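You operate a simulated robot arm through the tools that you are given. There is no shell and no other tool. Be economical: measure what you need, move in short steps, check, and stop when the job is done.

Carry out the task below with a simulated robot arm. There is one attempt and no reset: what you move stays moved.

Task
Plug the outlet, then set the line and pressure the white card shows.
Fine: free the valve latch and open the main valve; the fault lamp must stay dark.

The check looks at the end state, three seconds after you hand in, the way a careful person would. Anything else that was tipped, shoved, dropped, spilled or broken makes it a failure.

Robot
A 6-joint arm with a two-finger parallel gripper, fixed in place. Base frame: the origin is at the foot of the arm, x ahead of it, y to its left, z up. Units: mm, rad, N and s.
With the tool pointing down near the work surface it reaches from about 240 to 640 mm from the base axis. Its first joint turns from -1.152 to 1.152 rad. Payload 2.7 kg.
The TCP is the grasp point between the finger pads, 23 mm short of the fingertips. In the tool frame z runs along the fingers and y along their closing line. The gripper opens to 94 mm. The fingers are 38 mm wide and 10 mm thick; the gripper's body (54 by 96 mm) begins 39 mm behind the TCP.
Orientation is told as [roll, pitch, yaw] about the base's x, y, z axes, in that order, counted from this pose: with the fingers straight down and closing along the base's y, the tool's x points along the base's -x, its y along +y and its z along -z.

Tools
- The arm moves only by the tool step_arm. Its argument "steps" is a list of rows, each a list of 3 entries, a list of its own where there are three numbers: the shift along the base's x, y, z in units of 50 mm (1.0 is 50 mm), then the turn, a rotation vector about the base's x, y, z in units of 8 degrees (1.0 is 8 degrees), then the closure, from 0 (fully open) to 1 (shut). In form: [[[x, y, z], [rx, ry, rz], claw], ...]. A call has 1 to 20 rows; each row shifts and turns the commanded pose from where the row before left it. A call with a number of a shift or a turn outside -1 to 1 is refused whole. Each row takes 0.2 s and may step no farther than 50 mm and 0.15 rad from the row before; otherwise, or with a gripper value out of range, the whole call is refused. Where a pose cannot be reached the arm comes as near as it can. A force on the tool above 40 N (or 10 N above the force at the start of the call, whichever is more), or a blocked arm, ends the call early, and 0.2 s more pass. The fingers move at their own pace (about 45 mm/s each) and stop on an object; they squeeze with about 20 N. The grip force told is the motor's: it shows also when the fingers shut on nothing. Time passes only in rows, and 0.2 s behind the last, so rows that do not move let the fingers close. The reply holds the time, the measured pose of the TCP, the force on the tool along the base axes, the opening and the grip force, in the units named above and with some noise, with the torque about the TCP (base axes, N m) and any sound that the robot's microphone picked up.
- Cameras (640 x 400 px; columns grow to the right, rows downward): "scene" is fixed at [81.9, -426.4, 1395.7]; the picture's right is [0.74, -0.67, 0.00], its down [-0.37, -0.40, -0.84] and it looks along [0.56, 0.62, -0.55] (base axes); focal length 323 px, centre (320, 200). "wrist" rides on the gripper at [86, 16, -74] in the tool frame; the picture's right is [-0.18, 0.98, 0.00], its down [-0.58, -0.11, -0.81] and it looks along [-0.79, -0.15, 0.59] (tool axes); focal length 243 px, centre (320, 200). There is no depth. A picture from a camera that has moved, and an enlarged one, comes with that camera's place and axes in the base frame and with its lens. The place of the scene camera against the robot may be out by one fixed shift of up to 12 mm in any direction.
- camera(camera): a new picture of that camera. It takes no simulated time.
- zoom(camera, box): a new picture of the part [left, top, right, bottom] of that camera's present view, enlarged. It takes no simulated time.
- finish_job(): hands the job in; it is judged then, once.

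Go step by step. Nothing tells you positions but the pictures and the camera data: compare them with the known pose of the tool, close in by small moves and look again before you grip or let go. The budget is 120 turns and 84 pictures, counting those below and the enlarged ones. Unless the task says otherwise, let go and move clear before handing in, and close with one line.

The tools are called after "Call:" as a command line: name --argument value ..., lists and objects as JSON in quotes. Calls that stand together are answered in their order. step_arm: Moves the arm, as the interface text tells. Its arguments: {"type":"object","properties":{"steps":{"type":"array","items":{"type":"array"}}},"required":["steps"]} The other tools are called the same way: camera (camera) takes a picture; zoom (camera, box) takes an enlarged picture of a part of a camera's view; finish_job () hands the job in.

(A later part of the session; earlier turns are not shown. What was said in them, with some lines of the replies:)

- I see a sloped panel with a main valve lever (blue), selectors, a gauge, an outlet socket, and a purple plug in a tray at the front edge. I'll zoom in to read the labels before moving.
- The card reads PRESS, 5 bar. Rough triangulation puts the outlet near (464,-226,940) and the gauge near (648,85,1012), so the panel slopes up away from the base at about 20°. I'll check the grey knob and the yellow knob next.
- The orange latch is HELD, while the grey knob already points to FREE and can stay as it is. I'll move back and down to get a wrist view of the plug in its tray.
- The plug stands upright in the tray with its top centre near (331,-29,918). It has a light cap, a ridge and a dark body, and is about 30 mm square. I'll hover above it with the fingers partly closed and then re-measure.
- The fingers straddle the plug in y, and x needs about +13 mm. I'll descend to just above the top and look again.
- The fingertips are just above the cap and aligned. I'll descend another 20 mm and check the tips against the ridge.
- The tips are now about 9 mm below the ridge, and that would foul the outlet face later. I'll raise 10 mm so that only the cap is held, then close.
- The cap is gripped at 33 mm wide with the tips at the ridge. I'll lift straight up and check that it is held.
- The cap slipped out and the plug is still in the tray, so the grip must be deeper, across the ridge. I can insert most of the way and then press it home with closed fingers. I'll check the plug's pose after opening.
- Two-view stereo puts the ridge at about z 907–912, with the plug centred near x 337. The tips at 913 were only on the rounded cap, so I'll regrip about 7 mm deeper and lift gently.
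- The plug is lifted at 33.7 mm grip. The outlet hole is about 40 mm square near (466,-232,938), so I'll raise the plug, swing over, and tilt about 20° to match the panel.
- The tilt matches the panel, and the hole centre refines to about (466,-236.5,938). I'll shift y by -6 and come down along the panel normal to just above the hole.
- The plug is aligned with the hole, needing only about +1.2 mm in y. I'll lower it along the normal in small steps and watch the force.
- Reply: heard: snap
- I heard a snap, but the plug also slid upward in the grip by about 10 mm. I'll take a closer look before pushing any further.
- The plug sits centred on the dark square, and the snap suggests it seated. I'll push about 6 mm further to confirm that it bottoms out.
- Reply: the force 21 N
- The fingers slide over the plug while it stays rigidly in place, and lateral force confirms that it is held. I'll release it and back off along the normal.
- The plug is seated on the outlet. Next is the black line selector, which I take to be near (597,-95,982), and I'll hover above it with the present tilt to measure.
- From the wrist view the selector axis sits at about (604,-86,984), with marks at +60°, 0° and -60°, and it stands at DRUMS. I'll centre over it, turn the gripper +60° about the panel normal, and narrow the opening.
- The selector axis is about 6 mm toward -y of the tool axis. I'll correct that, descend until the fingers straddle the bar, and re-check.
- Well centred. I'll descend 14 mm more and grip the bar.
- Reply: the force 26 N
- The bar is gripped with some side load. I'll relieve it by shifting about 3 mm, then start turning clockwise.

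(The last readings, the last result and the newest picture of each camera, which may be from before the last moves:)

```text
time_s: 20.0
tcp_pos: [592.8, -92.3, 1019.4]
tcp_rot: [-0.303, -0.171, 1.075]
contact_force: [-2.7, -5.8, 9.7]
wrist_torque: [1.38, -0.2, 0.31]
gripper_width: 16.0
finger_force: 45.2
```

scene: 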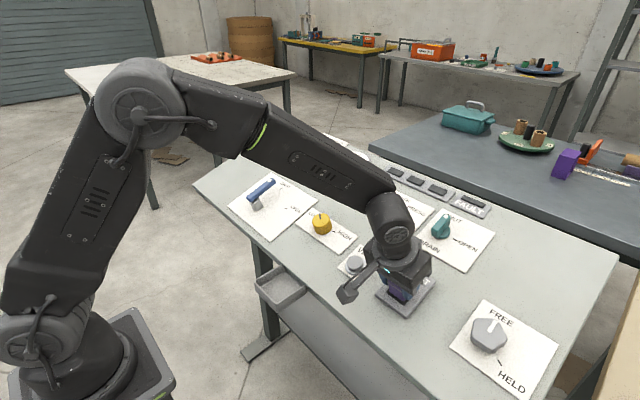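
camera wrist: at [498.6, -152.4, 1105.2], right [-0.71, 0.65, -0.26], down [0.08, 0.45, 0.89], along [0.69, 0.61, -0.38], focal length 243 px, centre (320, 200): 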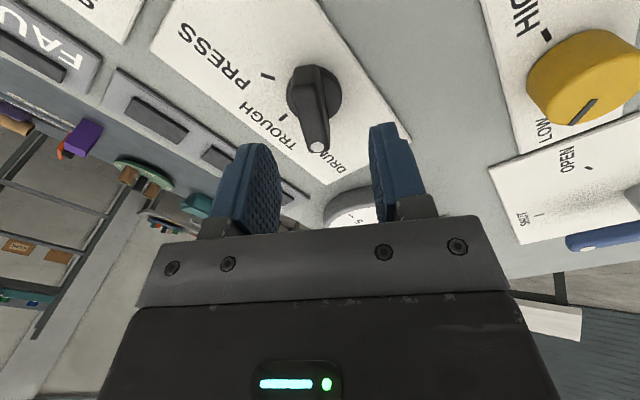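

Call:
step_arm --steps '[[[0, 0, 0], [0.342, 0, -0.94], 1.0], [[0, 0, 0], [0.342, 0, -0.94], 1.0], [[0, 0, 0], [0.342, 0, -0.94], 1.0], [[0, 0, 0], [0.342, 0, -0.94], 1.0], [[0, 0, 0], [0.342, 0, -0.94], 1.0]]'

Call:
zoom --camera "wrist" --box '[220, 60, 420, 240]'

```text
time_s: 20.9
tcp_pos: [590.3, -90.4, 1019.7]
tcp_rot: [-0.197, -0.274, 0.649]
contact_force: [-12.7, 1.1, 7.0]
wrist_torque: [0.74, 0.08, 0.33]
gripper_width: 15.7
finger_force: 44.5
stopped in row 4: the force on the tool passed its limit at 42 N (the readings are from after the stop); the commanded pose is now the measured one
```

```text
2.22 times, centred on (320, 150) of wrist
camera zoom: at [490.0, -128.3, 1063.3], right [-0.4, 0.91, -0.14], down [0.24, 0.25, 0.94], along [0.88, 0.34, -0.32], focal length 539 px, centre (320, 311)
```

zoom: 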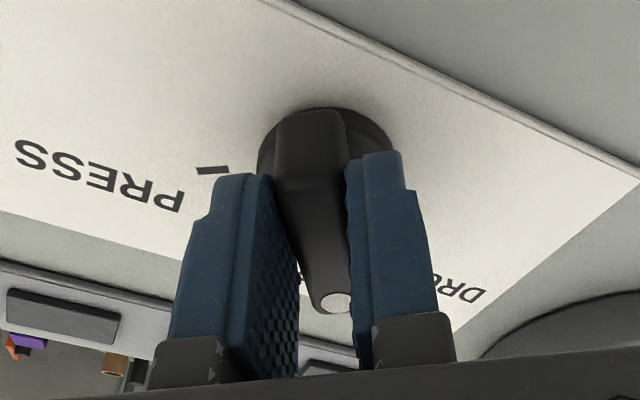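

The knob is following the turn and has moved about 25°. I'll continue in small batches so that forces relax between them.

Call:
step_arm --steps '[[[-0.02, 0, 0], [0.171, 0, -0.47], 1.0], [[-0.02, 0, 0], [0.171, 0, -0.47], 1.0], [[-0.02, 0, 0], [0.171, 0, -0.47], 1.0], [[-0.02, 0, 0], [0.171, 0, -0.47], 1.0], [[0, 0, 0], [0.171, 0, -0.47], 1.0], [[0, 0, 0], [0.171, 0, -0.47], 1.0]]'

```text
time_s: 22.3
tcp_pos: [589.7, -86.7, 1018.7]
tcp_rot: [-0.064, -0.34, 0.218]
contact_force: [18.5, 23.0, -3.4]
wrist_torque: [0.22, -0.85, 0.28]
gripper_width: 15.9
finger_force: 45.3
```

Forces show that the real axis is about 7 mm ahead of my TCP along the bar. I'll add the matching arc to the motion for the rest of the turn.

Call:
step_arm --steps '[[[0.02, 0.03, 0.008], [0, 0, 0], 1.0], [[0.003, 0.011, 0], [0.171, 0, -0.47], 1.0], [[0.003, 0.011, 0], [0.171, 0, -0.47], 1.0], [[0.003, 0.011, 0], [0.171, 0, -0.47], 1.0], [[0.003, 0.011, 0], [0.171, 0, -0.47], 1.0], [[0.003, 0.011, 0], [0.171, 0, -0.47], 1.0], [[0.003, 0.011, 0], [0.171, 0, -0.47], 1.0], [[0.003, 0.011, 0], [0.171, 0, -0.47], 1.0], [[0.003, 0.011, 0], [0.171, 0, -0.47], 1.0]]'

```text
time_s: 24.3
tcp_pos: [589.2, -81.7, 1018.7]
tcp_rot: [0.137, -0.317, -0.374]
contact_force: [-8.3, 24.2, 0.9]
wrist_torque: [-0.46, -0.38, 0.08]
gripper_width: 16.0
finger_force: 44.8
```

Call:
step_arm --steps '[[[0, 0.04, 0], [0.171, 0, -0.47], 1.0], [[0.004, 0.012, 0.001], [0.171, 0, -0.47], 1.0], [[0.004, 0.012, 0.001], [0.171, 0, -0.47], 1.0], [[0.005, 0.01, 0.002], [0.171, 0, -0.47], 1.0], [[0.005, 0.01, 0.002], [0.171, 0, -0.47], 1.0], [[0.006, 0.01, 0.002], [0.171, 0, -0.47], 1.0], [[0.006, 0.008, 0.002], [0.171, 0, -0.47], 1.0], [[0.006, 0.008, 0.002], [0.171, 0, -0.47], 1.0], [[0.006, 0.008, 0.002], [0.171, 0, -0.47], 1.0]]'

Call:
zoom --camera "wrist" --box '[200, 60, 440, 240]'

Call:
zoom --camera "scene" --box '[340, 140, 500, 250]'

```text
time_s: 26.3
tcp_pos: [592.1, -78.2, 1019.7]
tcp_rot: [0.306, -0.185, -1.01]
contact_force: [14.2, 15.6, -9.3]
wrist_torque: [-1.0, -0.37, -0.18]
gripper_width: 16.3
finger_force: 45.0
```

```text
2.22 times, centred on (320, 150) of wrist
camera zoom: at [533.1, 1.6, 1078.8], right [0.86, 0.39, 0.32], down [-0.06, -0.55, 0.83], along [0.5, -0.74, -0.45], focal length 539 px, centre (320, 311)
```

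zoom: 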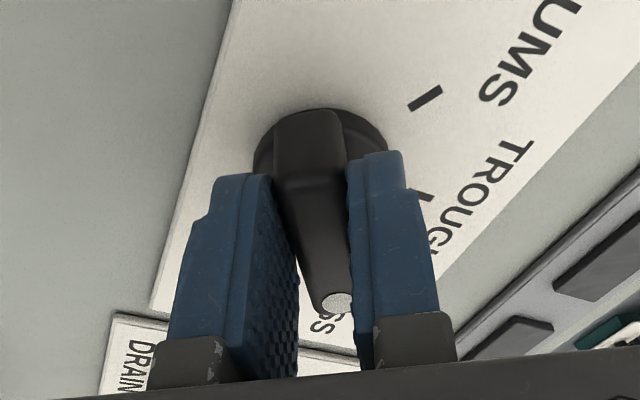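

```text
3.64 times, centred on (420, 195) of scene
camera zoom: at [82.5, -426.0, 1395.8], right [0.74, -0.67, 0.0], down [-0.37, -0.4, -0.84], along [0.56, 0.62, -0.55], focal length 1176 px, centre (-44, 218)
```

zoom: 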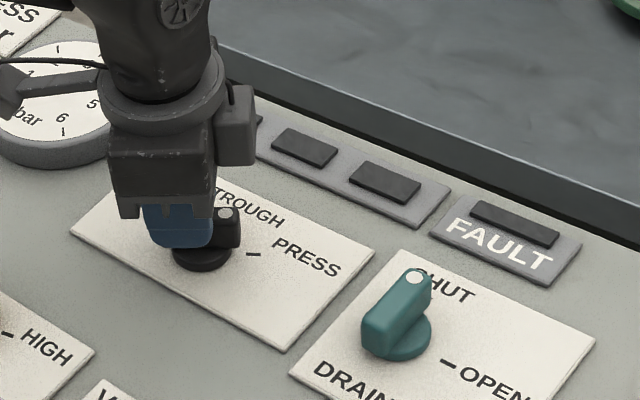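

The pointer is close to the PRESS mark. I'll add a final 3°, release, back off along the normal, and check.

Call:
step_arm --steps '[[[0.01, 0.015, 0], [0.13, 0, -0.36], 1.0], [[0, 0, 0], [0, 0, 0], 0.8], [[0, 0, 0], [0, 0, 0], 0.6], [[0, 0, 0], [0, 0, 0], 0.45], [[-0.1, 0, 0.28], [0, 0, 0], 0.45], [[-0.27, 0, 0.75], [0, 0, 0], 0.45], [[-0.2, 0, 0.55], [0, 0, 0], 0.45]]'

Call:
zoom --camera "wrist" --box '[200, 0, 440, 200]'

Call:
camera --camera "scene"

```text
time_s: 27.9
tcp_pos: [562.8, -77.7, 1099.6]
tcp_rot: [0.312, -0.168, -1.064]
contact_force: [0.1, 0.7, -0.3]
wrist_torque: [0.0, 0.0, -0.01]
gripper_width: 51.8
finger_force: 0.1
```

```text
2.00 times, centred on (320, 100) of wrist
camera zoom: at [507.1, 3.4, 1160.0], right [0.88, 0.34, 0.33], down [-0.09, -0.56, 0.82], along [0.47, -0.75, -0.47], focal length 485 px, centre (320, 400)
```

zoom: 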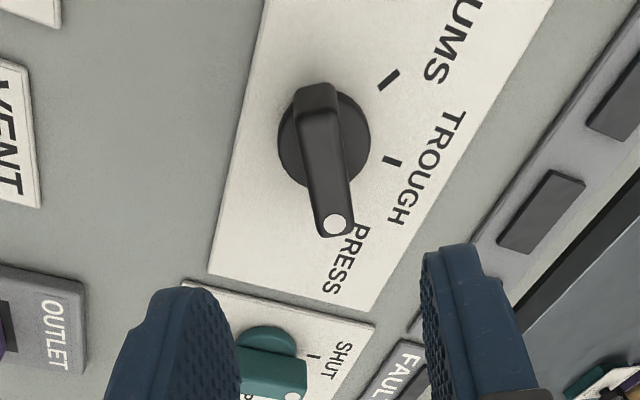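

```text
32 pictures are left
```

scene: 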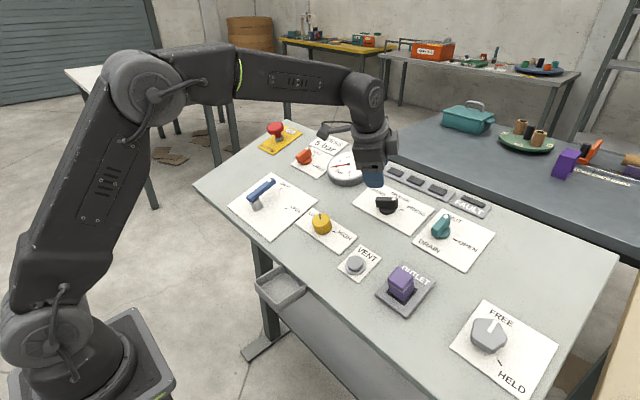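

The selector is at PRESS. Next is the orange latch, with its axis near (620,216,990) and needing a turn from HELD (0°) to FREE (-90°). I'll hover there with yaw back at 0°.

Call:
step_arm --steps '[[[0.058, 0.735, -0.038], [-0.325, 0, 0.893], 0.45], [[0.058, 0.735, -0.038], [-0.325, 0, 0.893], 0.45], [[0.058, 0.735, -0.038], [-0.325, 0, 0.893], 0.45], [[0.058, 0.735, -0.038], [-0.325, 0, 0.893], 0.45], [[0.058, 0.735, -0.038], [-0.325, 0, 0.893], 0.45], [[0.058, 0.735, -0.038], [-0.325, 0, 0.893], 0.45], [[0.058, 0.735, -0.038], [-0.325, 0, 0.893], 0.45], [[0.058, 0.735, -0.038], [-0.325, 0, 0.893], 0.45]]'

Call:
zoom --camera "wrist" --box '[200, 0, 440, 200]'

```text
time_s: 29.7
tcp_pos: [586.6, 216.6, 1083.4]
tcp_rot: [0.0, -0.344, 0.029]
contact_force: [0.0, 0.0, 0.6]
wrist_torque: [-0.02, 0.01, 0.01]
gripper_width: 51.8
finger_force: 0.2
```

```text
2.00 times, centred on (320, 100) of wrist
camera zoom: at [479.0, 229.7, 1125.8], right [0.15, 0.99, 0.06], down [0.28, -0.1, 0.95], along [0.95, -0.12, -0.29], focal length 485 px, centre (320, 400)
```

zoom: 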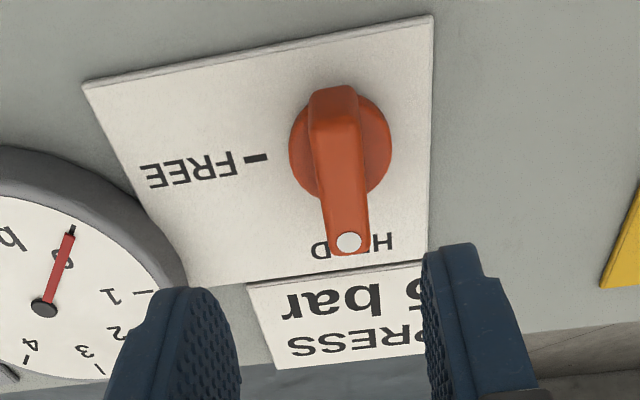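

The latch axis is about 7 mm toward +y. I'll shift and descend 45 mm, then re-check.

Call:
step_arm --steps '[[[0, 0.14, 0], [0.07, 0, -0.19], 0.45], [[0.154, 0, -0.423], [0, 0, 0], 0.45], [[0.154, 0, -0.423], [0, 0, 0], 0.45]]'

Call:
zoom --camera "wrist" --box '[220, 40, 420, 200]'

Call:
zoom --camera "scene" --box '[260, 110, 360, 190]'

```text
time_s: 30.5
tcp_pos: [602.8, 222.8, 1040.1]
tcp_rot: [0.012, -0.342, -0.004]
contact_force: [-0.2, 0.0, 0.2]
wrist_torque: [0.01, -0.05, -0.02]
gripper_width: 51.8
finger_force: 0.1
```

```text
2.50 times, centred on (320, 120) of wrist
camera zoom: at [495.1, 238.5, 1082.6], right [0.17, 0.98, 0.07], down [0.28, -0.12, 0.95], along [0.95, -0.15, -0.29], focal length 606 px, centre (320, 400)
```

zoom: 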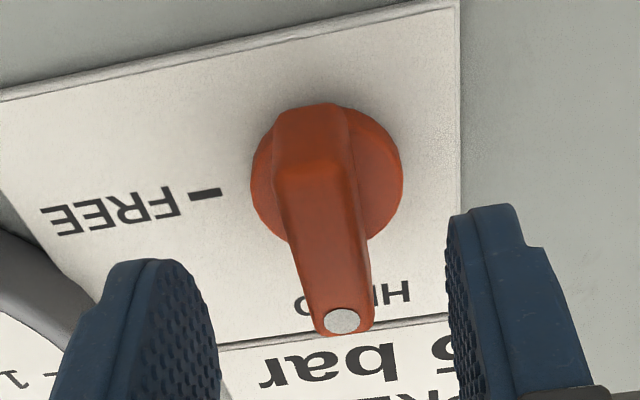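

```text
5.00 times, centred on (310, 150) of scene
camera zoom: at [81.9, -426.4, 1395.7], right [0.74, -0.67, 0.0], down [-0.37, -0.4, -0.84], along [0.56, 0.62, -0.55], focal length 1617 px, centre (370, 450)
```

zoom: 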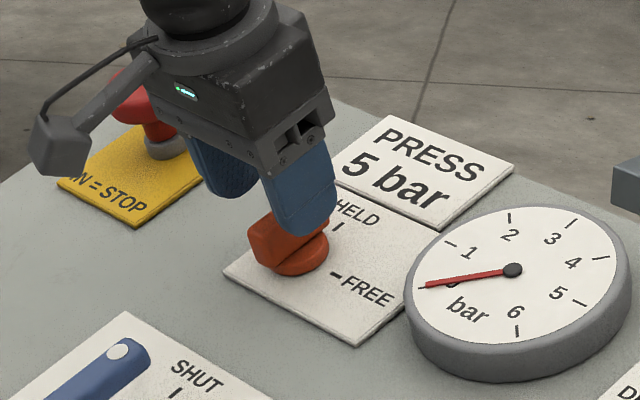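

Stereo gives the axis 3 mm ahead and the bar top 30 mm below the TCP. I'll descend 28 mm with a small +x shift and grip.

Call:
step_arm --steps '[[[0.124, 0.02, -0.253], [0, 0, 0], 0.45], [[0.124, 0, -0.253], [0, 0, 0], 0.45], [[0, 0, 0], [0, 0, 0], 0.7], [[0, 0, 0], [0, 0, 0], 0.9], [[0, 0, 0], [0, 0, 0], 1.0], [[0, 0, 0], [0, 0, 0], 1.0]]'

```text
time_s: 31.9
tcp_pos: [613.6, 224.1, 1015.7]
tcp_rot: [0.012, -0.343, -0.003]
contact_force: [4.2, 6.8, -1.3]
wrist_torque: [-0.79, -0.41, -0.25]
gripper_width: 16.1
finger_force: 44.9
```

Well centred with low side force. I'll turn clockwise in batches.

Call:
step_arm --steps '[[[0, 0, 0], [0.171, 0, -0.47], 1.0], [[0, 0, 0], [0.171, 0, -0.47], 1.0], [[0, 0, 0], [0.171, 0, -0.47], 1.0], [[0, 0, 0], [0.171, 0, -0.47], 1.0], [[0, 0, 0], [0.171, 0, -0.47], 1.0], [[0, 0, 0], [0.171, 0, -0.47], 1.0], [[0, 0, 0], [0.171, 0, -0.47], 1.0]]'

```text
time_s: 33.5
tcp_pos: [613.6, 225.4, 1015.2]
tcp_rot: [0.182, -0.299, -0.52]
contact_force: [0.3, 15.2, -2.0]
wrist_torque: [-1.31, -0.59, -0.42]
gripper_width: 16.5
finger_force: 44.8
```

Call:
step_arm --steps '[[[0.003, 0.02, 0], [0.171, 0, -0.47], 1.0], [[0.003, 0.005, 0.001], [0.171, 0, -0.47], 1.0], [[0.003, 0.005, 0.001], [0.171, 0, -0.47], 1.0], [[0.003, 0.005, 0.001], [0.171, 0, -0.47], 1.0], [[0.003, 0.005, 0.001], [0.171, 0, -0.47], 1.0], [[0.003, 0.005, 0.001], [0.171, 0, -0.47], 1.0], [[0.003, 0.005, 0.001], [0.171, 0, -0.47], 1.0], [[0.003, 0.005, 0.001], [0.171, 0, -0.47], 1.0]]'

```text
time_s: 35.3
tcp_pos: [615.2, 225.1, 1014.9]
tcp_rot: [0.313, -0.163, -1.079]
contact_force: [-15.1, -1.6, -1.7]
wrist_torque: [-1.58, 0.42, -0.48]
gripper_width: 16.4
finger_force: 44.8
```

Call:
step_arm --steps '[[[-0.02, 0, 0], [0.171, 0, -0.47], 1.0], [[0, 0, 0], [0.171, 0, -0.47], 1.0], [[0, 0, 0], [0.171, 0, -0.47], 1.0], [[0, 0, 0], [0.171, 0, -0.47], 1.0], [[0, 0, 0], [0.171, 0, -0.47], 1.0], [[0, 0, 0], [0.171, 0, -0.47], 1.0], [[0, 0, 0], [0.171, 0, -0.47], 1.0]]'

Call:
zoom --camera "wrist" --box '[200, 40, 440, 240]'

```text
time_s: 36.9
tcp_pos: [615.0, 225.8, 1015.4]
tcp_rot: [0.36, -0.002, -1.545]
contact_force: [5.5, -8.2, -8.0]
wrist_torque: [-1.34, 0.94, -0.49]
gripper_width: 16.6
finger_force: 45.0
```

```text
2.00 times, centred on (320, 140) of wrist
camera zoom: at [600.4, 311.5, 1091.4], right [0.92, -0.16, 0.35], down [-0.37, -0.59, 0.72], along [0.09, -0.79, -0.6], focal length 485 px, centre (320, 320)
```

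zoom: 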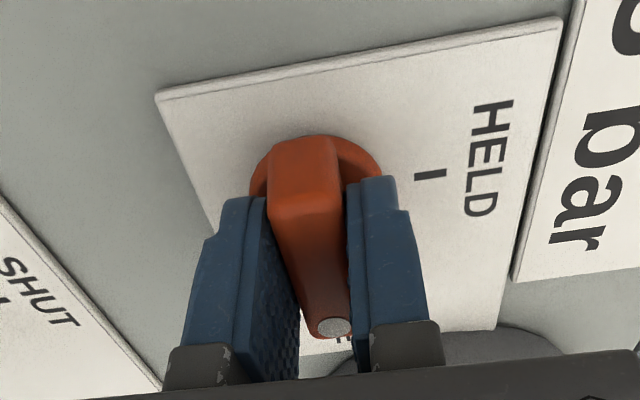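

The latch is at FREE. I'll release, back off, and swing over the yellow pressure knob near (490,-6,935) with yaw 0 to read it.

Call:
step_arm --steps '[[[0, 0, 0], [0, 0, 0], 0.8], [[0, 0, 0], [0, 0, 0], 0.6], [[0, 0, 0], [0, 0, 0], 0.45], [[-0.1, 0, 0.28], [0, 0, 0], 0.45], [[-0.3, 0, 0.8], [0, 0, 0], 0.45], [[-0.25, 0, 0.7], [0, 0, 0], 0.45]]'

Call:
step_arm --steps '[[[-0.21, -0.385, -0.11], [-0.314, 0, 0.862], 0.3], [[-0.21, -0.385, -0.11], [-0.314, 0, 0.862], 0.3], [[-0.21, -0.385, -0.11], [-0.314, 0, 0.862], 0.3], [[-0.21, -0.385, -0.11], [-0.314, 0, 0.862], 0.3], [[-0.21, -0.385, -0.11], [-0.314, 0, 0.862], 0.3], [[-0.21, -0.385, -0.11], [-0.314, 0, 0.862], 0.3], [[-0.21, -0.385, -0.11], [-0.314, 0, 0.862], 0.3], [[-0.21, -0.385, -0.11], [-0.314, 0, 0.862], 0.3], [[-0.21, -0.385, -0.11], [-0.314, 0, 0.862], 0.3], [[-0.21, -0.385, -0.11], [-0.314, 0, 0.862], 0.3], [[-0.21, -0.385, -0.11], [-0.314, 0, 0.862], 0.3], [[-0.21, -0.385, -0.11], [-0.314, 0, 0.862], 0.3]]'

Call:
camera --camera "wrist"

Call:
zoom --camera "scene" --box '[220, 110, 420, 235]'

```text
time_s: 38.3
tcp_pos: [581.2, 226.5, 1105.8]
tcp_rot: [0.36, -0.002, -1.541]
contact_force: [0.1, 0.2, 1.0]
wrist_torque: [0.03, 0.0, 0.0]
gripper_width: 51.7
finger_force: 0.2
```

```text
time_s: 40.9
tcp_pos: [455.5, -4.6, 1038.4]
tcp_rot: [0.011, -0.342, -0.003]
contact_force: [0.2, -0.1, 0.4]
wrist_torque: [-0.01, 0.01, -0.04]
gripper_width: 65.9
finger_force: 0.0
```

```text
27 pictures are left
camera wrist: at [348.2, 10.5, 1081.0], right [0.17, 0.98, 0.07], down [0.28, -0.12, 0.95], along [0.95, -0.14, -0.29], focal length 243 px, centre (320, 200)
```

wrist: 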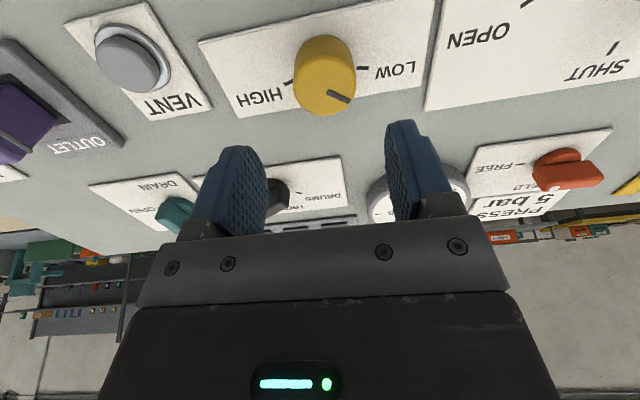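

```text
3.20 times, centred on (320, 172) of scene
camera zoom: at [82.0, -426.4, 1395.7], right [0.74, -0.67, 0.0], down [-0.37, -0.4, -0.84], along [0.56, 0.62, -0.55], focal length 1035 px, centre (320, 288)
```

zoom: 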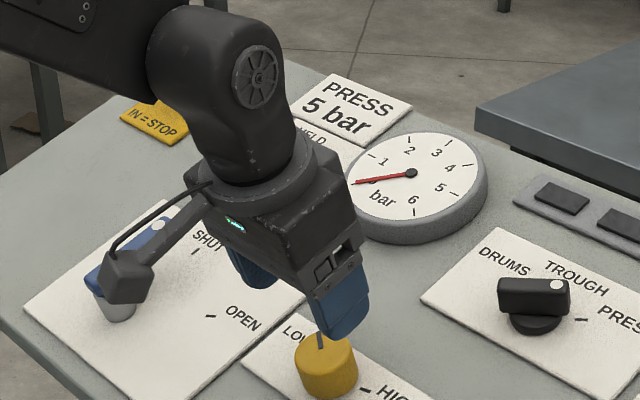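

The yellow pointer sits about 50° on the LOW side, and the gauge still reads about 0. I'll centre on the knob, turn the gripper +40°, come down over it, and check before gripping.

Call:
step_arm --steps '[[[-0.01, 0.03, 0], [-0.342, 0, 0.94], 0.3], [[-0.01, 0.03, 0], [-0.342, 0, 0.94], 0.3], [[-0.01, 0.03, 0], [-0.342, 0, 0.94], 0.3], [[-0.01, 0.03, 0], [-0.342, 0, 0.94], 0.3], [[0, 0.01, 0], [-0.342, 0, 0.94], 0.3], [[0.16, 0, -0.44], [0, 0, 0], 0.3], [[0.16, 0, -0.44], [0, 0, 0], 0.3]]'

Call:
zoom --camera "wrist" --box '[200, 40, 440, 240]'

```text
time_s: 42.5
tcp_pos: [469.9, 1.9, 995.5]
tcp_rot: [-0.219, -0.257, 0.724]
contact_force: [0.1, 0.7, 0.5]
wrist_torque: [-0.02, 0.02, -0.02]
gripper_width: 65.9
finger_force: 0.1
```

```text
2.00 times, centred on (320, 140) of wrist
camera zoom: at [372.0, -41.6, 1040.7], right [-0.46, 0.87, -0.16], down [0.22, 0.29, 0.93], along [0.86, 0.4, -0.33], focal length 485 px, centre (320, 320)
```

zoom: 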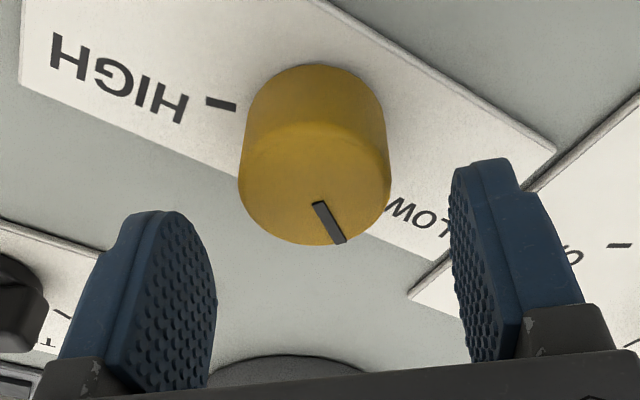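

Centred. I'll descend 23 mm and grip.

Call:
step_arm --steps '[[[0.08, 0, -0.216], [0, 0, 0], 0.3], [[0.078, 0, -0.216], [0, 0, 0], 0.3], [[0, 0, 0], [0, 0, 0], 0.5], [[0, 0, 0], [0, 0, 0], 0.7], [[0, 0, 0], [0, 0, 0], 1.0], [[0, 0, 0], [0, 0, 0], 1.0]]'

```text
time_s: 43.9
tcp_pos: [477.5, 2.3, 972.5]
tcp_rot: [-0.218, -0.259, 0.724]
contact_force: [9.0, -8.8, -4.4]
wrist_torque: [0.49, -0.03, 0.16]
gripper_width: 40.4
finger_force: 44.8
```

The knob is gripped at 40 mm. I'll turn clockwise about 40° and see whether the gauge responds.

Call:
step_arm --steps '[[[0.01, -0.01, 0], [0.171, 0, -0.47], 1.0], [[0, 0, 0], [0.171, 0, -0.47], 1.0], [[0, 0, 0], [0.171, 0, -0.47], 1.0], [[0, 0, 0], [0.171, 0, -0.47], 1.0], [[0, 0, 0], [0.171, 0, -0.47], 1.0], [[0, 0, 0], [0.171, 0, -0.47], 1.0], [[0, 0, 0], [0.171, 0, -0.47], 1.0], [[0, 0, 0], [0.171, 0, -0.47], 1.0], [[0, 0, 0], [0.171, 0, -0.47], 1.0], [[0, 0, 0], [0.171, 0, -0.47], 1.0]]'

Call:
zoom --camera "scene" --box '[280, 130, 500, 260]'

Call:
zoom --camera "wrist" --box '[200, 40, 440, 240]'

```text
time_s: 46.1
tcp_pos: [478.7, 0.1, 975.2]
tcp_rot: [0.008, -0.343, -0.008]
contact_force: [14.5, -26.3, 2.8]
wrist_torque: [-1.26, 0.58, -0.28]
gripper_width: 40.3
finger_force: 45.0
```

```text
2.91 times, centred on (390, 195) of scene
camera zoom: at [82.3, -427.1, 1395.4], right [0.74, -0.67, 0.0], down [-0.37, -0.4, -0.84], along [0.56, 0.62, -0.55], focal length 941 px, centre (116, 214)
```

zoom: 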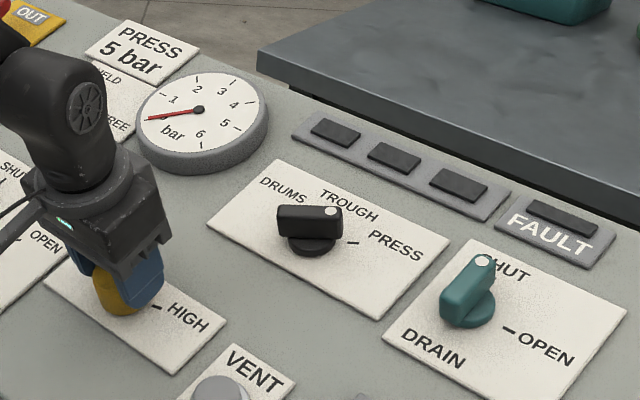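

```text
2.00 times, centred on (320, 140) of wrist
camera zoom: at [371.4, 15.3, 1015.9], right [0.18, 0.98, 0.07], down [0.28, -0.12, 0.95], along [0.94, -0.15, -0.29], focal length 485 px, centre (320, 320)
```

zoom: 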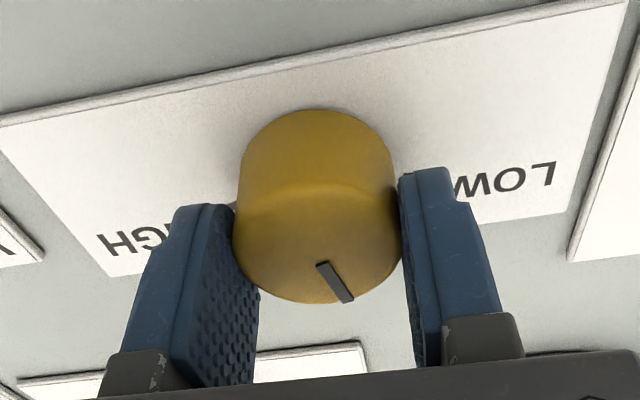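

The knob turns but the gauge stays at 0 while the main valve is shut. I'll leave the knob at this mid setting, open the main valve, and then fine-tune with gauge feedback. I'll release and move over the blue lever.

Call:
step_arm --steps '[[[0, 0, 0], [0, 0, 0], 0.7], [[0, 0, 0], [0, 0, 0], 0.4], [[0, 0, 0], [0, 0, 0], 0.3], [[-0.1, 0, 0.28], [0, 0, 0], 0.3], [[-0.27, 0, 0.75], [0, 0, 0], 0.3], [[-0.27, 0, 0.75], [0, 0, 0], 0.3], [[0, 0.97, 0], [0, 0, 0], 0.3], [[0, 0.97, 0], [0, 0, 0], 0.3], [[0, 0.97, 0], [0, 0, 0], 0.3], [[0, 0.97, 0], [0, 0, 0], 0.3]]'

Call:
camera --camera "wrist"

```text
time_s: 48.3
tcp_pos: [446.3, 196.6, 1062.8]
tcp_rot: [0.012, -0.343, -0.003]
contact_force: [-0.4, 0.1, -0.1]
wrist_torque: [-0.01, 0.01, 0.02]
gripper_width: 66.1
finger_force: 0.0
```

```text
22 pictures are left
camera wrist: at [339.4, 212.1, 1105.2], right [0.17, 0.98, 0.07], down [0.28, -0.12, 0.95], along [0.94, -0.15, -0.29], focal length 243 px, centre (320, 200)
```

wrist: 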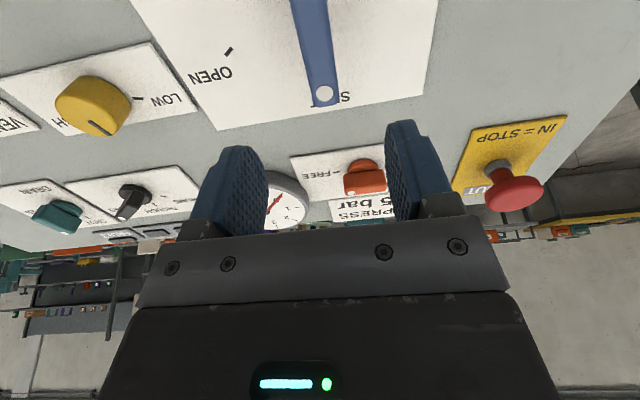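

The lever tip dot is at about (479,199,985), 51 mm off the panel, with the lever lying along the slope. I'll bring the fingers down around it as a loose cage rather than a tight grip.

Call:
step_arm --steps '[[[0, 0.05, 0], [0, 0, 0], 0.45], [[0.18, 0, -0.49], [0, 0, 0], 0.45], [[0.17, 0, -0.47], [0, 0, 0], 0.45]]'

Call:
camera --camera "wrist"

Call:
zoom --camera "scene" --box '[210, 150, 340, 250]'

```text
time_s: 49.1
tcp_pos: [463.0, 199.2, 1013.5]
tcp_rot: [0.011, -0.343, -0.003]
contact_force: [0.0, 0.2, 0.5]
wrist_torque: [-0.02, 0.03, -0.04]
gripper_width: 51.4
finger_force: 0.0
```

```text
21 pictures are left
camera wrist: at [355.8, 213.6, 1056.0], right [0.17, 0.98, 0.07], down [0.28, -0.12, 0.95], along [0.94, -0.15, -0.29], focal length 243 px, centre (320, 200)
```

wrist: 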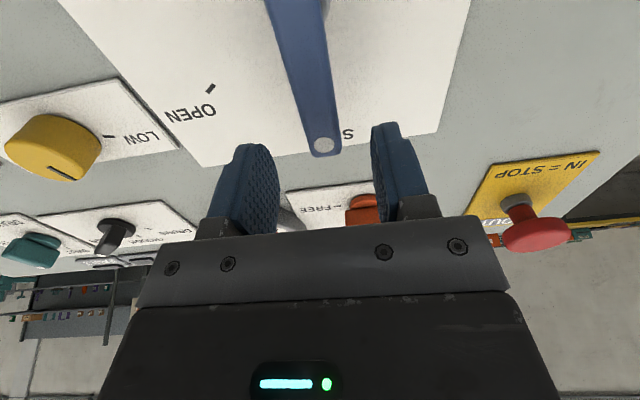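

```text
4.00 times, centred on (275, 200) of scene
camera zoom: at [81.9, -426.4, 1395.7], right [0.74, -0.67, 0.0], down [-0.37, -0.4, -0.84], along [0.56, 0.62, -0.55], focal length 1294 px, centre (500, 200)
```

zoom: 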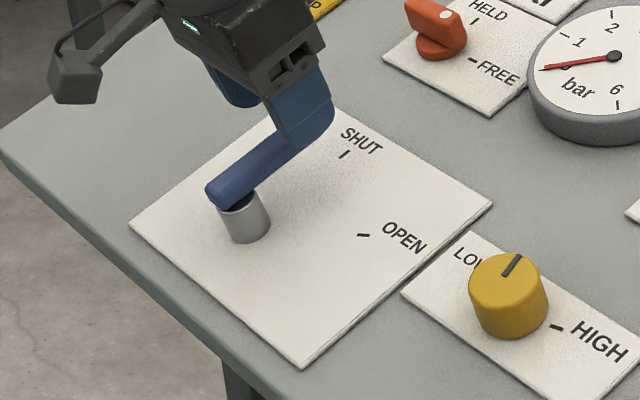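

The pivot is about 65 mm behind the dot, and the SHUT to OPEN sweep is 60° clockwise. I'll descend 24 mm and narrow the fingers to a cage.

Call:
step_arm --steps '[[[0.035, 0.02, -0.243], [0, 0, 0], 0.45], [[0.035, 0.02, -0.243], [0, 0, 0], 0.45], [[0, 0, 0], [0, 0, 0], 0.6], [[0, 0, 0], [0, 0, 0], 0.7], [[0, 0, 0], [0, 0, 0], 0.7]]'

Call:
zoom --camera "wrist" --box '[200, 60, 440, 240]'

```text
time_s: 50.3
tcp_pos: [466.6, 199.9, 989.6]
tcp_rot: [0.013, -0.342, -0.005]
contact_force: [-0.1, -0.4, -0.3]
wrist_torque: [-0.02, 0.01, 0.0]
gripper_width: 28.2
finger_force: 0.1
```

```text
2.22 times, centred on (320, 150) of wrist
camera zoom: at [359.3, 215.7, 1031.9], right [0.17, 0.98, 0.07], down [0.28, -0.12, 0.95], along [0.94, -0.15, -0.29], focal length 539 px, centre (320, 311)
```

zoom: 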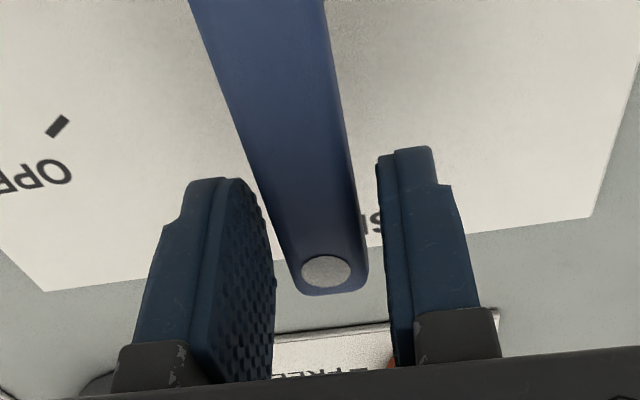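

The lever is caged. I'll sweep along the arc, first about 32°.

Call:
step_arm --steps '[[[-0.01, -0.159, -0.004], [0.342, 0, -0.94], 0.72], [[-0.031, -0.156, -0.011], [0.342, 0, -0.94], 0.72], [[-0.051, -0.149, -0.019], [0.342, 0, -0.94], 0.72], [[-0.07, -0.14, -0.026], [0.342, 0, -0.94], 0.72]]'

Call:
zoom --camera "wrist" --box '[200, 60, 440, 240]'

Call:
zoom --camera "scene" --box '[220, 120, 500, 260]'

```text
time_s: 51.3
tcp_pos: [459.6, 169.5, 987.1]
tcp_rot: [0.201, -0.286, -0.592]
contact_force: [1.1, 0.0, -0.4]
wrist_torque: [0.01, -0.02, 0.01]
gripper_width: 26.3
finger_force: 0.1
```

```text
2.22 times, centred on (320, 150) of wrist
camera zoom: at [372.1, 228.7, 1036.7], right [0.64, 0.73, 0.24], down [0.13, -0.41, 0.9], along [0.76, -0.54, -0.36], focal length 539 px, centre (320, 311)
```

zoom: 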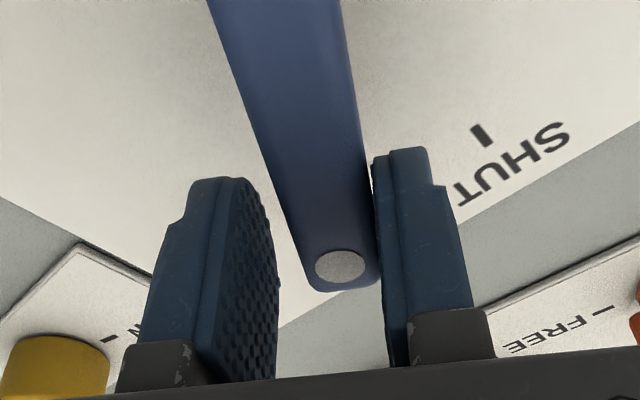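

```text
2.29 times, centred on (360, 190) of scene
camera zoom: at [81.9, -426.4, 1395.7], right [0.74, -0.67, 0.0], down [-0.37, -0.4, -0.84], along [0.56, 0.62, -0.55], focal length 739 px, centre (229, 223)
```

zoom: 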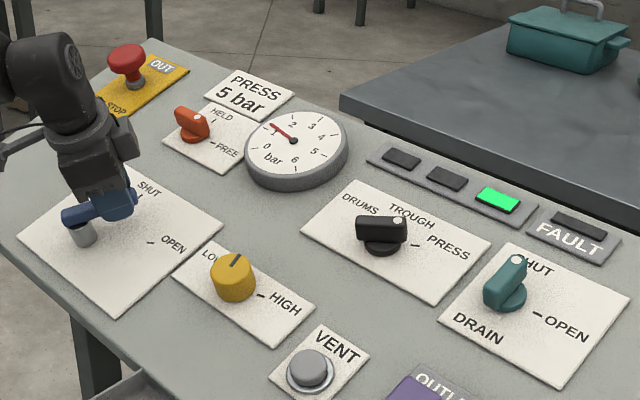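

The PRESS lamp is green, the gauge is rising, and FAULT is dark. I'll continue the sweep to OPEN.

Call:
step_arm --steps '[[[-0.088, -0.129, -0.032], [0.342, 0, -0.94], 0.72], [[-0.104, -0.114, -0.038], [0.342, 0, -0.94], 0.72], [[-0.118, -0.098, -0.043], [0.342, 0, -0.94], 0.72], [[-0.096, -0.061, -0.035], [0.257, 0, -0.705], 0.72], [[-0.05, -0.026, -0.018], [0.13, 0, -0.35], 0.72]]'

Call:
zoom --camera "scene" --box '[220, 120, 500, 260]'

Call:
zoom --camera "wrist" --box '[200, 0, 440, 240]'

```text
time_s: 52.5
tcp_pos: [437.6, 151.9, 980.6]
tcp_rot: [0.339, -0.136, -1.157]
contact_force: [16.3, 13.5, 1.2]
wrist_torque: [0.16, -0.02, 0.58]
gripper_width: 35.0
finger_force: 10.3
```

```text
2.29 times, centred on (360, 190) of scene
camera zoom: at [82.4, -426.0, 1395.8], right [0.74, -0.67, 0.0], down [-0.37, -0.4, -0.84], along [0.56, 0.62, -0.55], focal length 739 px, centre (229, 223)
```

zoom: 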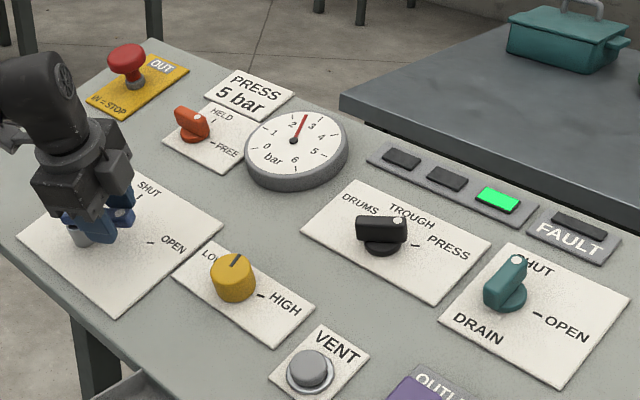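

```text
1.67 times, centred on (320, 120) of wrist
camera zoom: at [390.1, 234.4, 1044.6], right [0.9, 0.25, 0.35], down [-0.15, -0.59, 0.8], along [0.4, -0.77, -0.49], focal length 404 px, centre (320, 333)
```

zoom: 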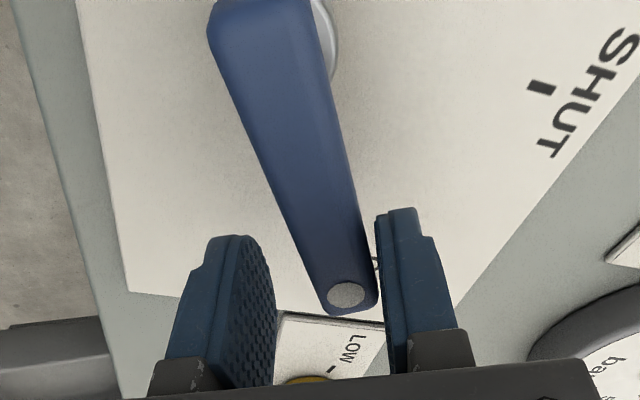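

The lever has reached its stop near OPEN, and the gauge reads about 2.6 bar. I'll open, lift clear, and check the lever.

Call:
step_arm --steps '[[[0, 0, 0], [0, 0, 0], 0.5], [[0, 0, 0], [0, 0, 0], 0.4], [[-0.1, 0, 0.28], [0, 0, 0], 0.4], [[-0.27, 0, 0.75], [0, 0, 0], 0.4], [[-0.27, 0, 0.75], [0, 0, 0], 0.4]]'

Call:
zoom --camera "wrist" --box '[200, 0, 440, 240]'

```text
time_s: 53.7
tcp_pos: [402.9, 148.6, 1067.4]
tcp_rot: [0.328, -0.137, -1.158]
contact_force: [-1.2, -0.3, 0.4]
wrist_torque: [0.02, -0.01, 0.01]
gripper_width: 56.4
finger_force: 0.1
```

```text
1.67 times, centred on (320, 120) of wrist
camera zoom: at [356.7, 232.3, 1131.4], right [0.91, 0.24, 0.34], down [-0.14, -0.58, 0.8], along [0.39, -0.78, -0.49], focal length 404 px, centre (320, 333)
```

zoom: 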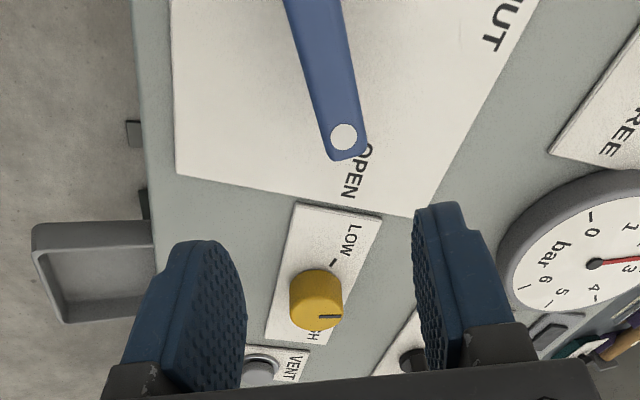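

The lever points at OPEN. Now back to the yellow knob with yaw 0, to be gripped at the known pose.

Call:
step_arm --steps '[[[0.1, -0.333, -0.016], [-0.314, 0, 0.862], 0.3], [[0.1, -0.333, -0.016], [-0.314, 0, 0.862], 0.3], [[0.1, -0.333, -0.016], [-0.314, 0, 0.862], 0.3], [[0.1, -0.333, -0.016], [-0.314, 0, 0.862], 0.3], [[0.1, -0.333, -0.016], [-0.314, 0, 0.862], 0.3], [[0.1, -0.333, -0.016], [-0.314, 0, 0.862], 0.3], [[0.1, -0.333, -0.016], [-0.314, 0, 0.862], 0.3], [[0.1, -0.333, -0.016], [-0.314, 0, 0.862], 0.3], [[0.1, -0.333, -0.016], [-0.314, 0, 0.862], 0.3]]'

```text
time_s: 55.7
tcp_pos: [450.0, -1.1, 1060.2]
tcp_rot: [0.005, -0.34, 0.017]
contact_force: [-0.7, 0.0, -1.1]
wrist_torque: [0.0, 0.01, -0.02]
gripper_width: 65.6
finger_force: 0.0
```

Call:
step_arm --steps '[[[0.2, -0.004, -0.57], [0, 0, 0], 0.3], [[0.19, 0, -0.57], [0, 0, 0], 0.3], [[0.19, 0, -0.57], [0, 0, 0], 0.3], [[0, 0, 0], [0, 0, 0], 0.5], [[0, 0, 0], [0, 0, 0], 0.7], [[0, 0, 0], [0, 0, 0], 1.0], [[0, 0, 0], [0, 0, 0], 1.0]]'

Call:
zoom --camera "scene" --box '[310, 130, 390, 200]'

```text
time_s: 57.3
tcp_pos: [477.5, -0.9, 974.8]
tcp_rot: [0.007, -0.343, 0.016]
contact_force: [1.5, 12.5, -4.9]
wrist_torque: [-0.21, -0.72, -0.07]
gripper_width: 40.6
finger_force: 44.7
```

```text
5.71 times, centred on (350, 165) of scene
camera zoom: at [82.1, -426.1, 1395.8], right [0.74, -0.67, 0.0], down [-0.37, -0.4, -0.84], along [0.56, 0.62, -0.55], focal length 1848 px, centre (149, 400)
```

zoom: 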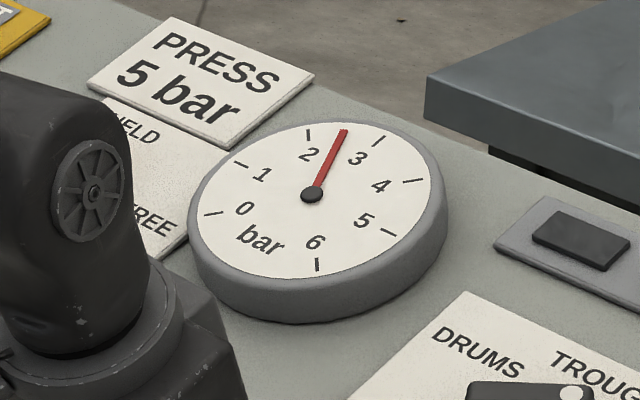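

The gauge reads 2.5 bar. I'll turn clockwise about 40° and re-read.

Call:
step_arm --steps '[[[0, 0.01, 0], [0.171, 0, -0.47], 1.0], [[0, 0, 0], [0.171, 0, -0.47], 1.0], [[0, 0, 0], [0.171, 0, -0.47], 1.0], [[0, 0, 0], [0.171, 0, -0.47], 1.0], [[0, 0, 0], [0.171, 0, -0.47], 1.0], [[0, 0, 0], [0.171, 0, -0.47], 1.0], [[0, 0, 0], [0.171, 0, -0.47], 1.0], [[0, 0, 0], [0.171, 0, -0.47], 1.0], [[0, 0, 0], [0.171, 0, -0.47], 1.0], [[0, 0, 0], [0.171, 0, -0.47], 1.0], [[0, 0, 0], [0, 0, 0], 1.0], [[0, 0, 0], [0, 0, 0], 1.0]]'

Call:
zoom --camera "scene" --box '[310, 130, 390, 200]'

```text
time_s: 59.9
tcp_pos: [478.0, -2.4, 975.2]
tcp_rot: [0.236, -0.259, -0.714]
contact_force: [-5.1, -14.2, -3.8]
wrist_torque: [-1.19, 0.14, -0.33]
gripper_width: 41.1
finger_force: 45.3
```

```text
5.71 times, centred on (350, 165) of scene
camera zoom: at [81.8, -426.8, 1395.6], right [0.74, -0.67, 0.0], down [-0.37, -0.4, -0.84], along [0.56, 0.62, -0.55], focal length 1848 px, centre (149, 400)
```

zoom: 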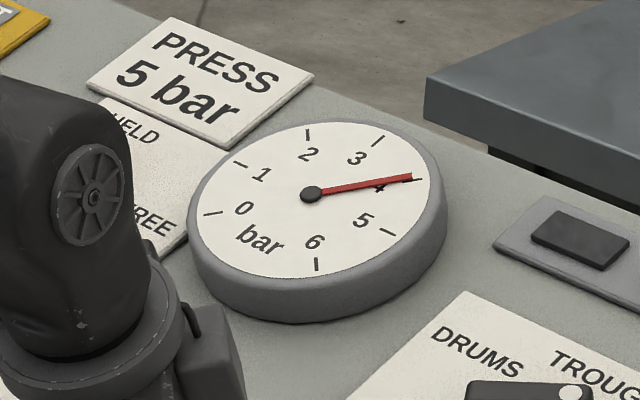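

About 3.95 bar, so roughly 28° per bar. I'll turn another 28°.

Call:
step_arm --steps '[[[0, -0.01, 0], [0.171, 0, -0.47], 1.0], [[0, 0, 0], [0.171, 0, -0.47], 1.0], [[0, 0, 0], [0.171, 0, -0.47], 1.0], [[0, 0, 0], [0.171, 0, -0.47], 1.0], [[0, 0, 0], [0.171, 0, -0.47], 1.0], [[0, 0, 0], [0.171, 0, -0.47], 1.0], [[0, 0, 0], [0.171, 0, -0.47], 1.0], [[0, 0, 0], [0, 0, 0], 1.0], [[0, 0, 0], [0, 0, 0], 1.0]]'

Call:
zoom --camera "scene" --box '[310, 130, 390, 200]'

```text
time_s: 61.9
tcp_pos: [475.8, -2.6, 974.3]
tcp_rot: [0.329, -0.123, -1.194]
contact_force: [-17.8, -23.3, 1.7]
wrist_torque: [-1.2, 0.74, -0.35]
gripper_width: 40.8
finger_force: 45.4
```

```text
5.71 times, centred on (350, 165) of scene
camera zoom: at [81.5, -427.0, 1395.5], right [0.74, -0.67, 0.0], down [-0.37, -0.4, -0.84], along [0.56, 0.62, -0.55], focal length 1848 px, centre (149, 400)
```

zoom: 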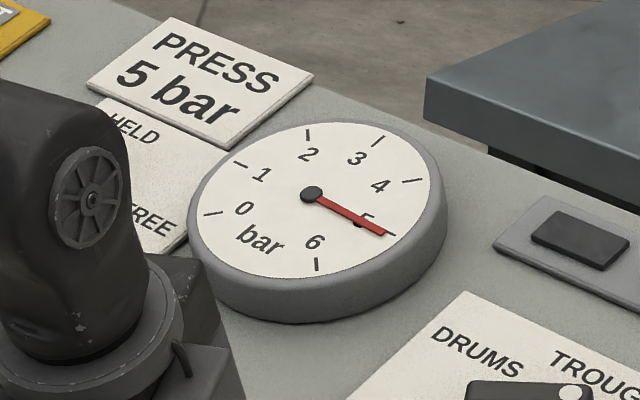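

The needle is on 5. I'll release, back off, and verify everything.

Call:
step_arm --steps '[[[0, 0, 0], [0, 0, 0], 0.7], [[0, 0, 0], [0, 0, 0], 0.4], [[0, 0, 0], [0, 0, 0], 0.3], [[-0.1, 0, 0.28], [0, 0, 0], 0.3], [[-0.27, 0, 0.75], [0, 0, 0], 0.3], [[-0.27, 0, 0.75], [0, 0, 0], 0.3], [[-0.27, 0.3, 0.75], [0, 0, 0], 0.3], [[-0.5, 0.5, 0.5], [0, 0, 0], 0.3], [[-0.5, 0.5, 0.5], [0, 0, 0], 0.3]]'

Call:
zoom --camera "scene" --box '[310, 130, 390, 200]'

Call:
camera --camera "scene"

```text
time_s: 63.9
tcp_pos: [382.4, 63.3, 1152.7]
tcp_rot: [0.334, -0.126, -1.19]
contact_force: [-0.3, -1.0, -0.5]
wrist_torque: [-0.01, 0.04, 0.02]
gripper_width: 65.7
finger_force: 0.1
```

```text
5.71 times, centred on (350, 165) of scene
camera zoom: at [81.9, -426.4, 1395.7], right [0.74, -0.67, 0.0], down [-0.37, -0.4, -0.84], along [0.56, 0.62, -0.55], focal length 1848 px, centre (149, 400)
```

zoom: 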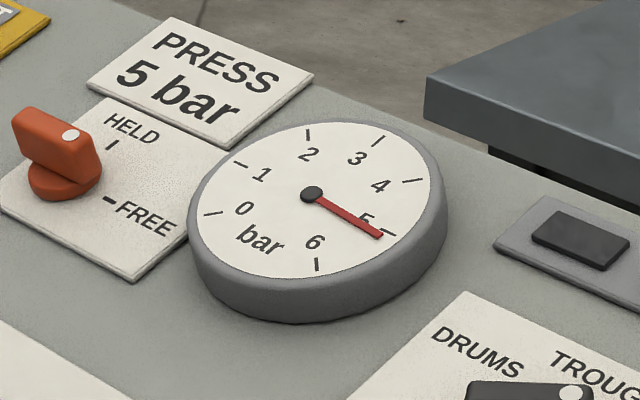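

```text
9 pictures are left
```

scene: 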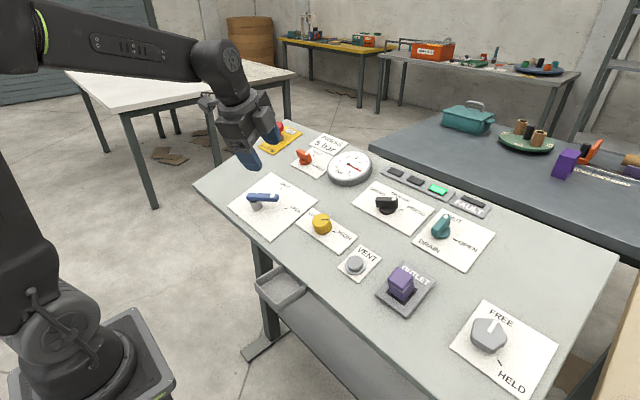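

The needle looks slightly beyond 5, so I'll take an enlarged reading.

Call:
zoom --camera "scene" --box '[330, 148, 370, 182]'

```text
11.76 times, centred on (350, 165) of scene
camera zoom: at [81.9, -426.4, 1395.7], right [0.74, -0.67, 0.0], down [-0.37, -0.4, -0.84], along [0.56, 0.62, -0.55], focal length 3805 px, centre (-33, 612)
```

zoom: 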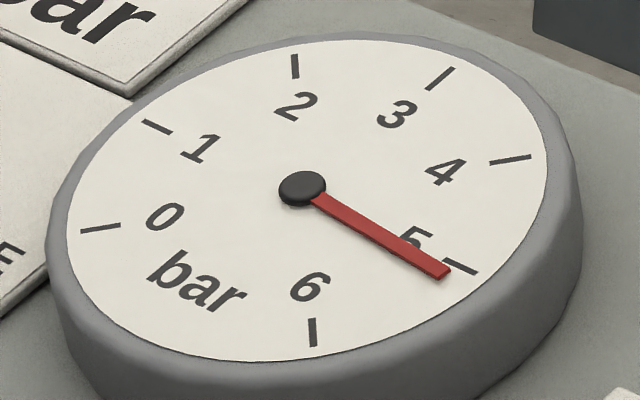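

It reads about 5.1 bar. I'll regrip with the same orientation and back it off a few degrees.

Call:
step_arm --steps '[[[0.5, -0.5, -0.5], [0, 0, 0], 0.3], [[0.5, -0.5, -0.5], [0, 0, 0], 0.3], [[0.27, -0.32, -0.75], [0, 0, 0], 0.3], [[0.26, 0, -0.75], [0, 0, 0], 0.3], [[0.26, 0, -0.75], [0, 0, 0], 0.3], [[0.08, 0, -0.3], [0, 0, 0], 0.3], [[0, 0, 0], [0, 0, 0], 0.3]]'

```text
time_s: 65.5
tcp_pos: [477.2, -3.6, 973.0]
tcp_rot: [0.335, -0.126, -1.192]
contact_force: [-0.1, -0.2, -0.3]
wrist_torque: [0.01, -0.03, -0.02]
gripper_width: 65.7
finger_force: 0.2
```

Call:
step_arm --steps '[[[0, 0, 0], [0, 0, 0], 0.5], [[0, 0, 0], [0, 0, 0], 0.7], [[0, 0, 0], [0, 0, 0], 1.0], [[0, 0, 0], [0, 0, 0], 1.0], [[0, 0, 0], [-0.15, 0, 0.41], 1.0], [[0, 0, 0], [0, 0, 0], 1.0], [[0, 0, 0], [0, 0, 0], 1.0], [[0, 0, 0], [0, 0, 0], 1.0]]'

Call:
zoom --camera "scene" --box '[330, 148, 370, 182]'

```text
time_s: 67.3
tcp_pos: [476.5, -2.9, 974.3]
tcp_rot: [0.326, -0.145, -1.133]
contact_force: [11.9, 1.5, -3.4]
wrist_torque: [-0.18, 0.49, -0.12]
gripper_width: 40.9
finger_force: 44.8
```

```text
11.76 times, centred on (350, 165) of scene
camera zoom: at [82.3, -426.4, 1395.7], right [0.74, -0.67, 0.0], down [-0.37, -0.4, -0.84], along [0.56, 0.62, -0.55], focal length 3805 px, centre (-33, 612)
```

zoom: 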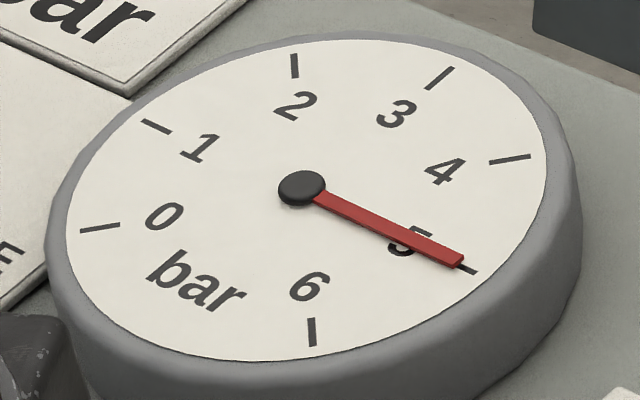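

The gauge now reads 5.0. I'll release gently, back off, and check.

Call:
step_arm --steps '[[[0, 0, 0], [0, 0, 0], 0.7], [[0, 0, 0], [0, 0, 0], 0.4], [[0, 0, 0], [0, 0, 0], 0.3], [[-0.1, 0, 0.28], [0, 0, 0], 0.3], [[-0.27, 0, 0.75], [0, 0, 0], 0.3], [[-0.27, 0, 0.75], [0, 0, 0], 0.3], [[-0.27, 0.3, 0.75], [0, 0, 0], 0.3], [[-0.5, 0.5, 0.5], [0, 0, 0], 0.3], [[-0.5, 0.5, 0.5], [0, 0, 0], 0.3], [[0, 0, 0], [0, 0, 0], 0.3]]'

Call:
zoom --camera "scene" --box '[330, 148, 370, 182]'

Call:
zoom --camera "scene" --box '[215, 110, 515, 330]'

Call:
zoom --camera "scene" --box '[360, 240, 450, 330]'

```text
time_s: 69.5
tcp_pos: [380.4, 62.2, 1151.4]
tcp_rot: [0.327, -0.145, -1.133]
contact_force: [-0.1, 0.0, -0.3]
wrist_torque: [-0.02, 0.0, 0.0]
gripper_width: 65.6
finger_force: 0.1
```

```text
11.76 times, centred on (350, 165) of scene
camera zoom: at [81.9, -426.4, 1395.7], right [0.74, -0.67, 0.0], down [-0.37, -0.4, -0.84], along [0.56, 0.62, -0.55], focal length 3805 px, centre (-33, 612)
```

zoom: 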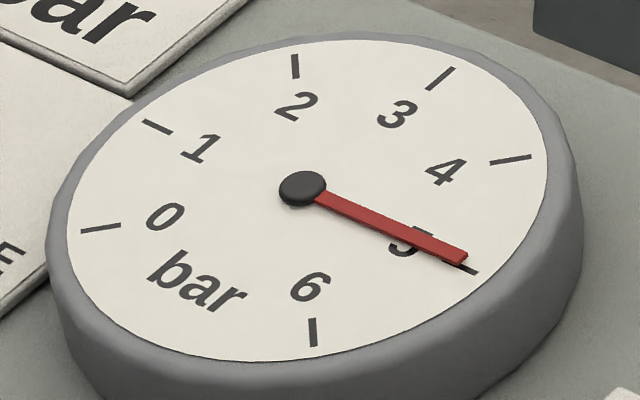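

```text
1.82 times, centred on (365, 220) of scene
camera zoom: at [81.9, -426.4, 1395.7], right [0.74, -0.67, 0.0], down [-0.37, -0.4, -0.84], along [0.56, 0.62, -0.55], focal length 588 px, centre (238, 164)
```

zoom: 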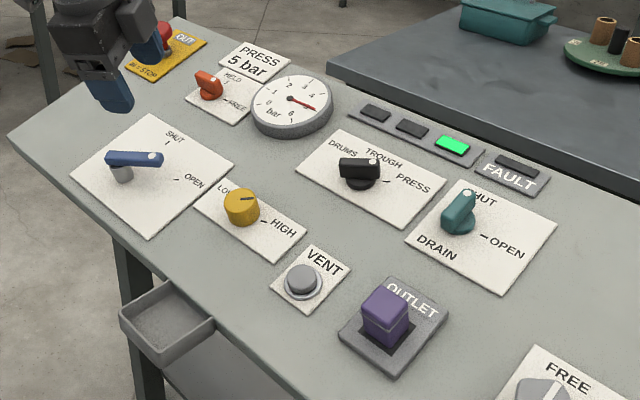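

```text
4.44 times, centred on (405, 285) of scene
camera zoom: at [81.9, -426.4, 1395.7], right [0.74, -0.67, 0.0], down [-0.37, -0.4, -0.84], along [0.56, 0.62, -0.55], focal length 1438 px, centre (-58, -178)
```

zoom: 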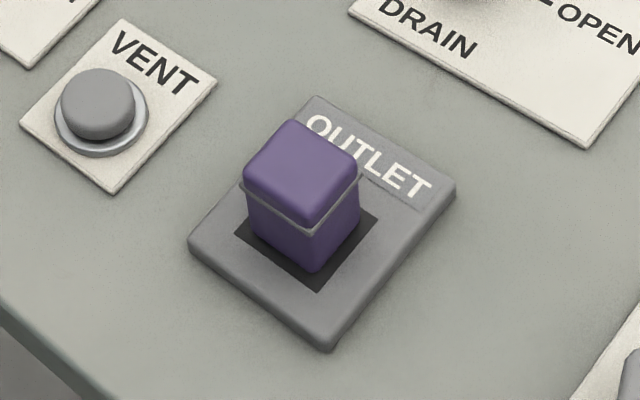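

Everything checks out. The plug is seated in the outlet, the line is at PRESS with its lamp green, and the gauge reads 5 bar. The latch is FREE, the main valve is OPEN, the fault lamp is dark, and the arm is clear.

Call:
finish_job

```text
The job is handed in.
```

The job is handed in: outlet plugged, line on PRESS at about 5 bar, valve latch free, main valve open and the fault lamp dark.
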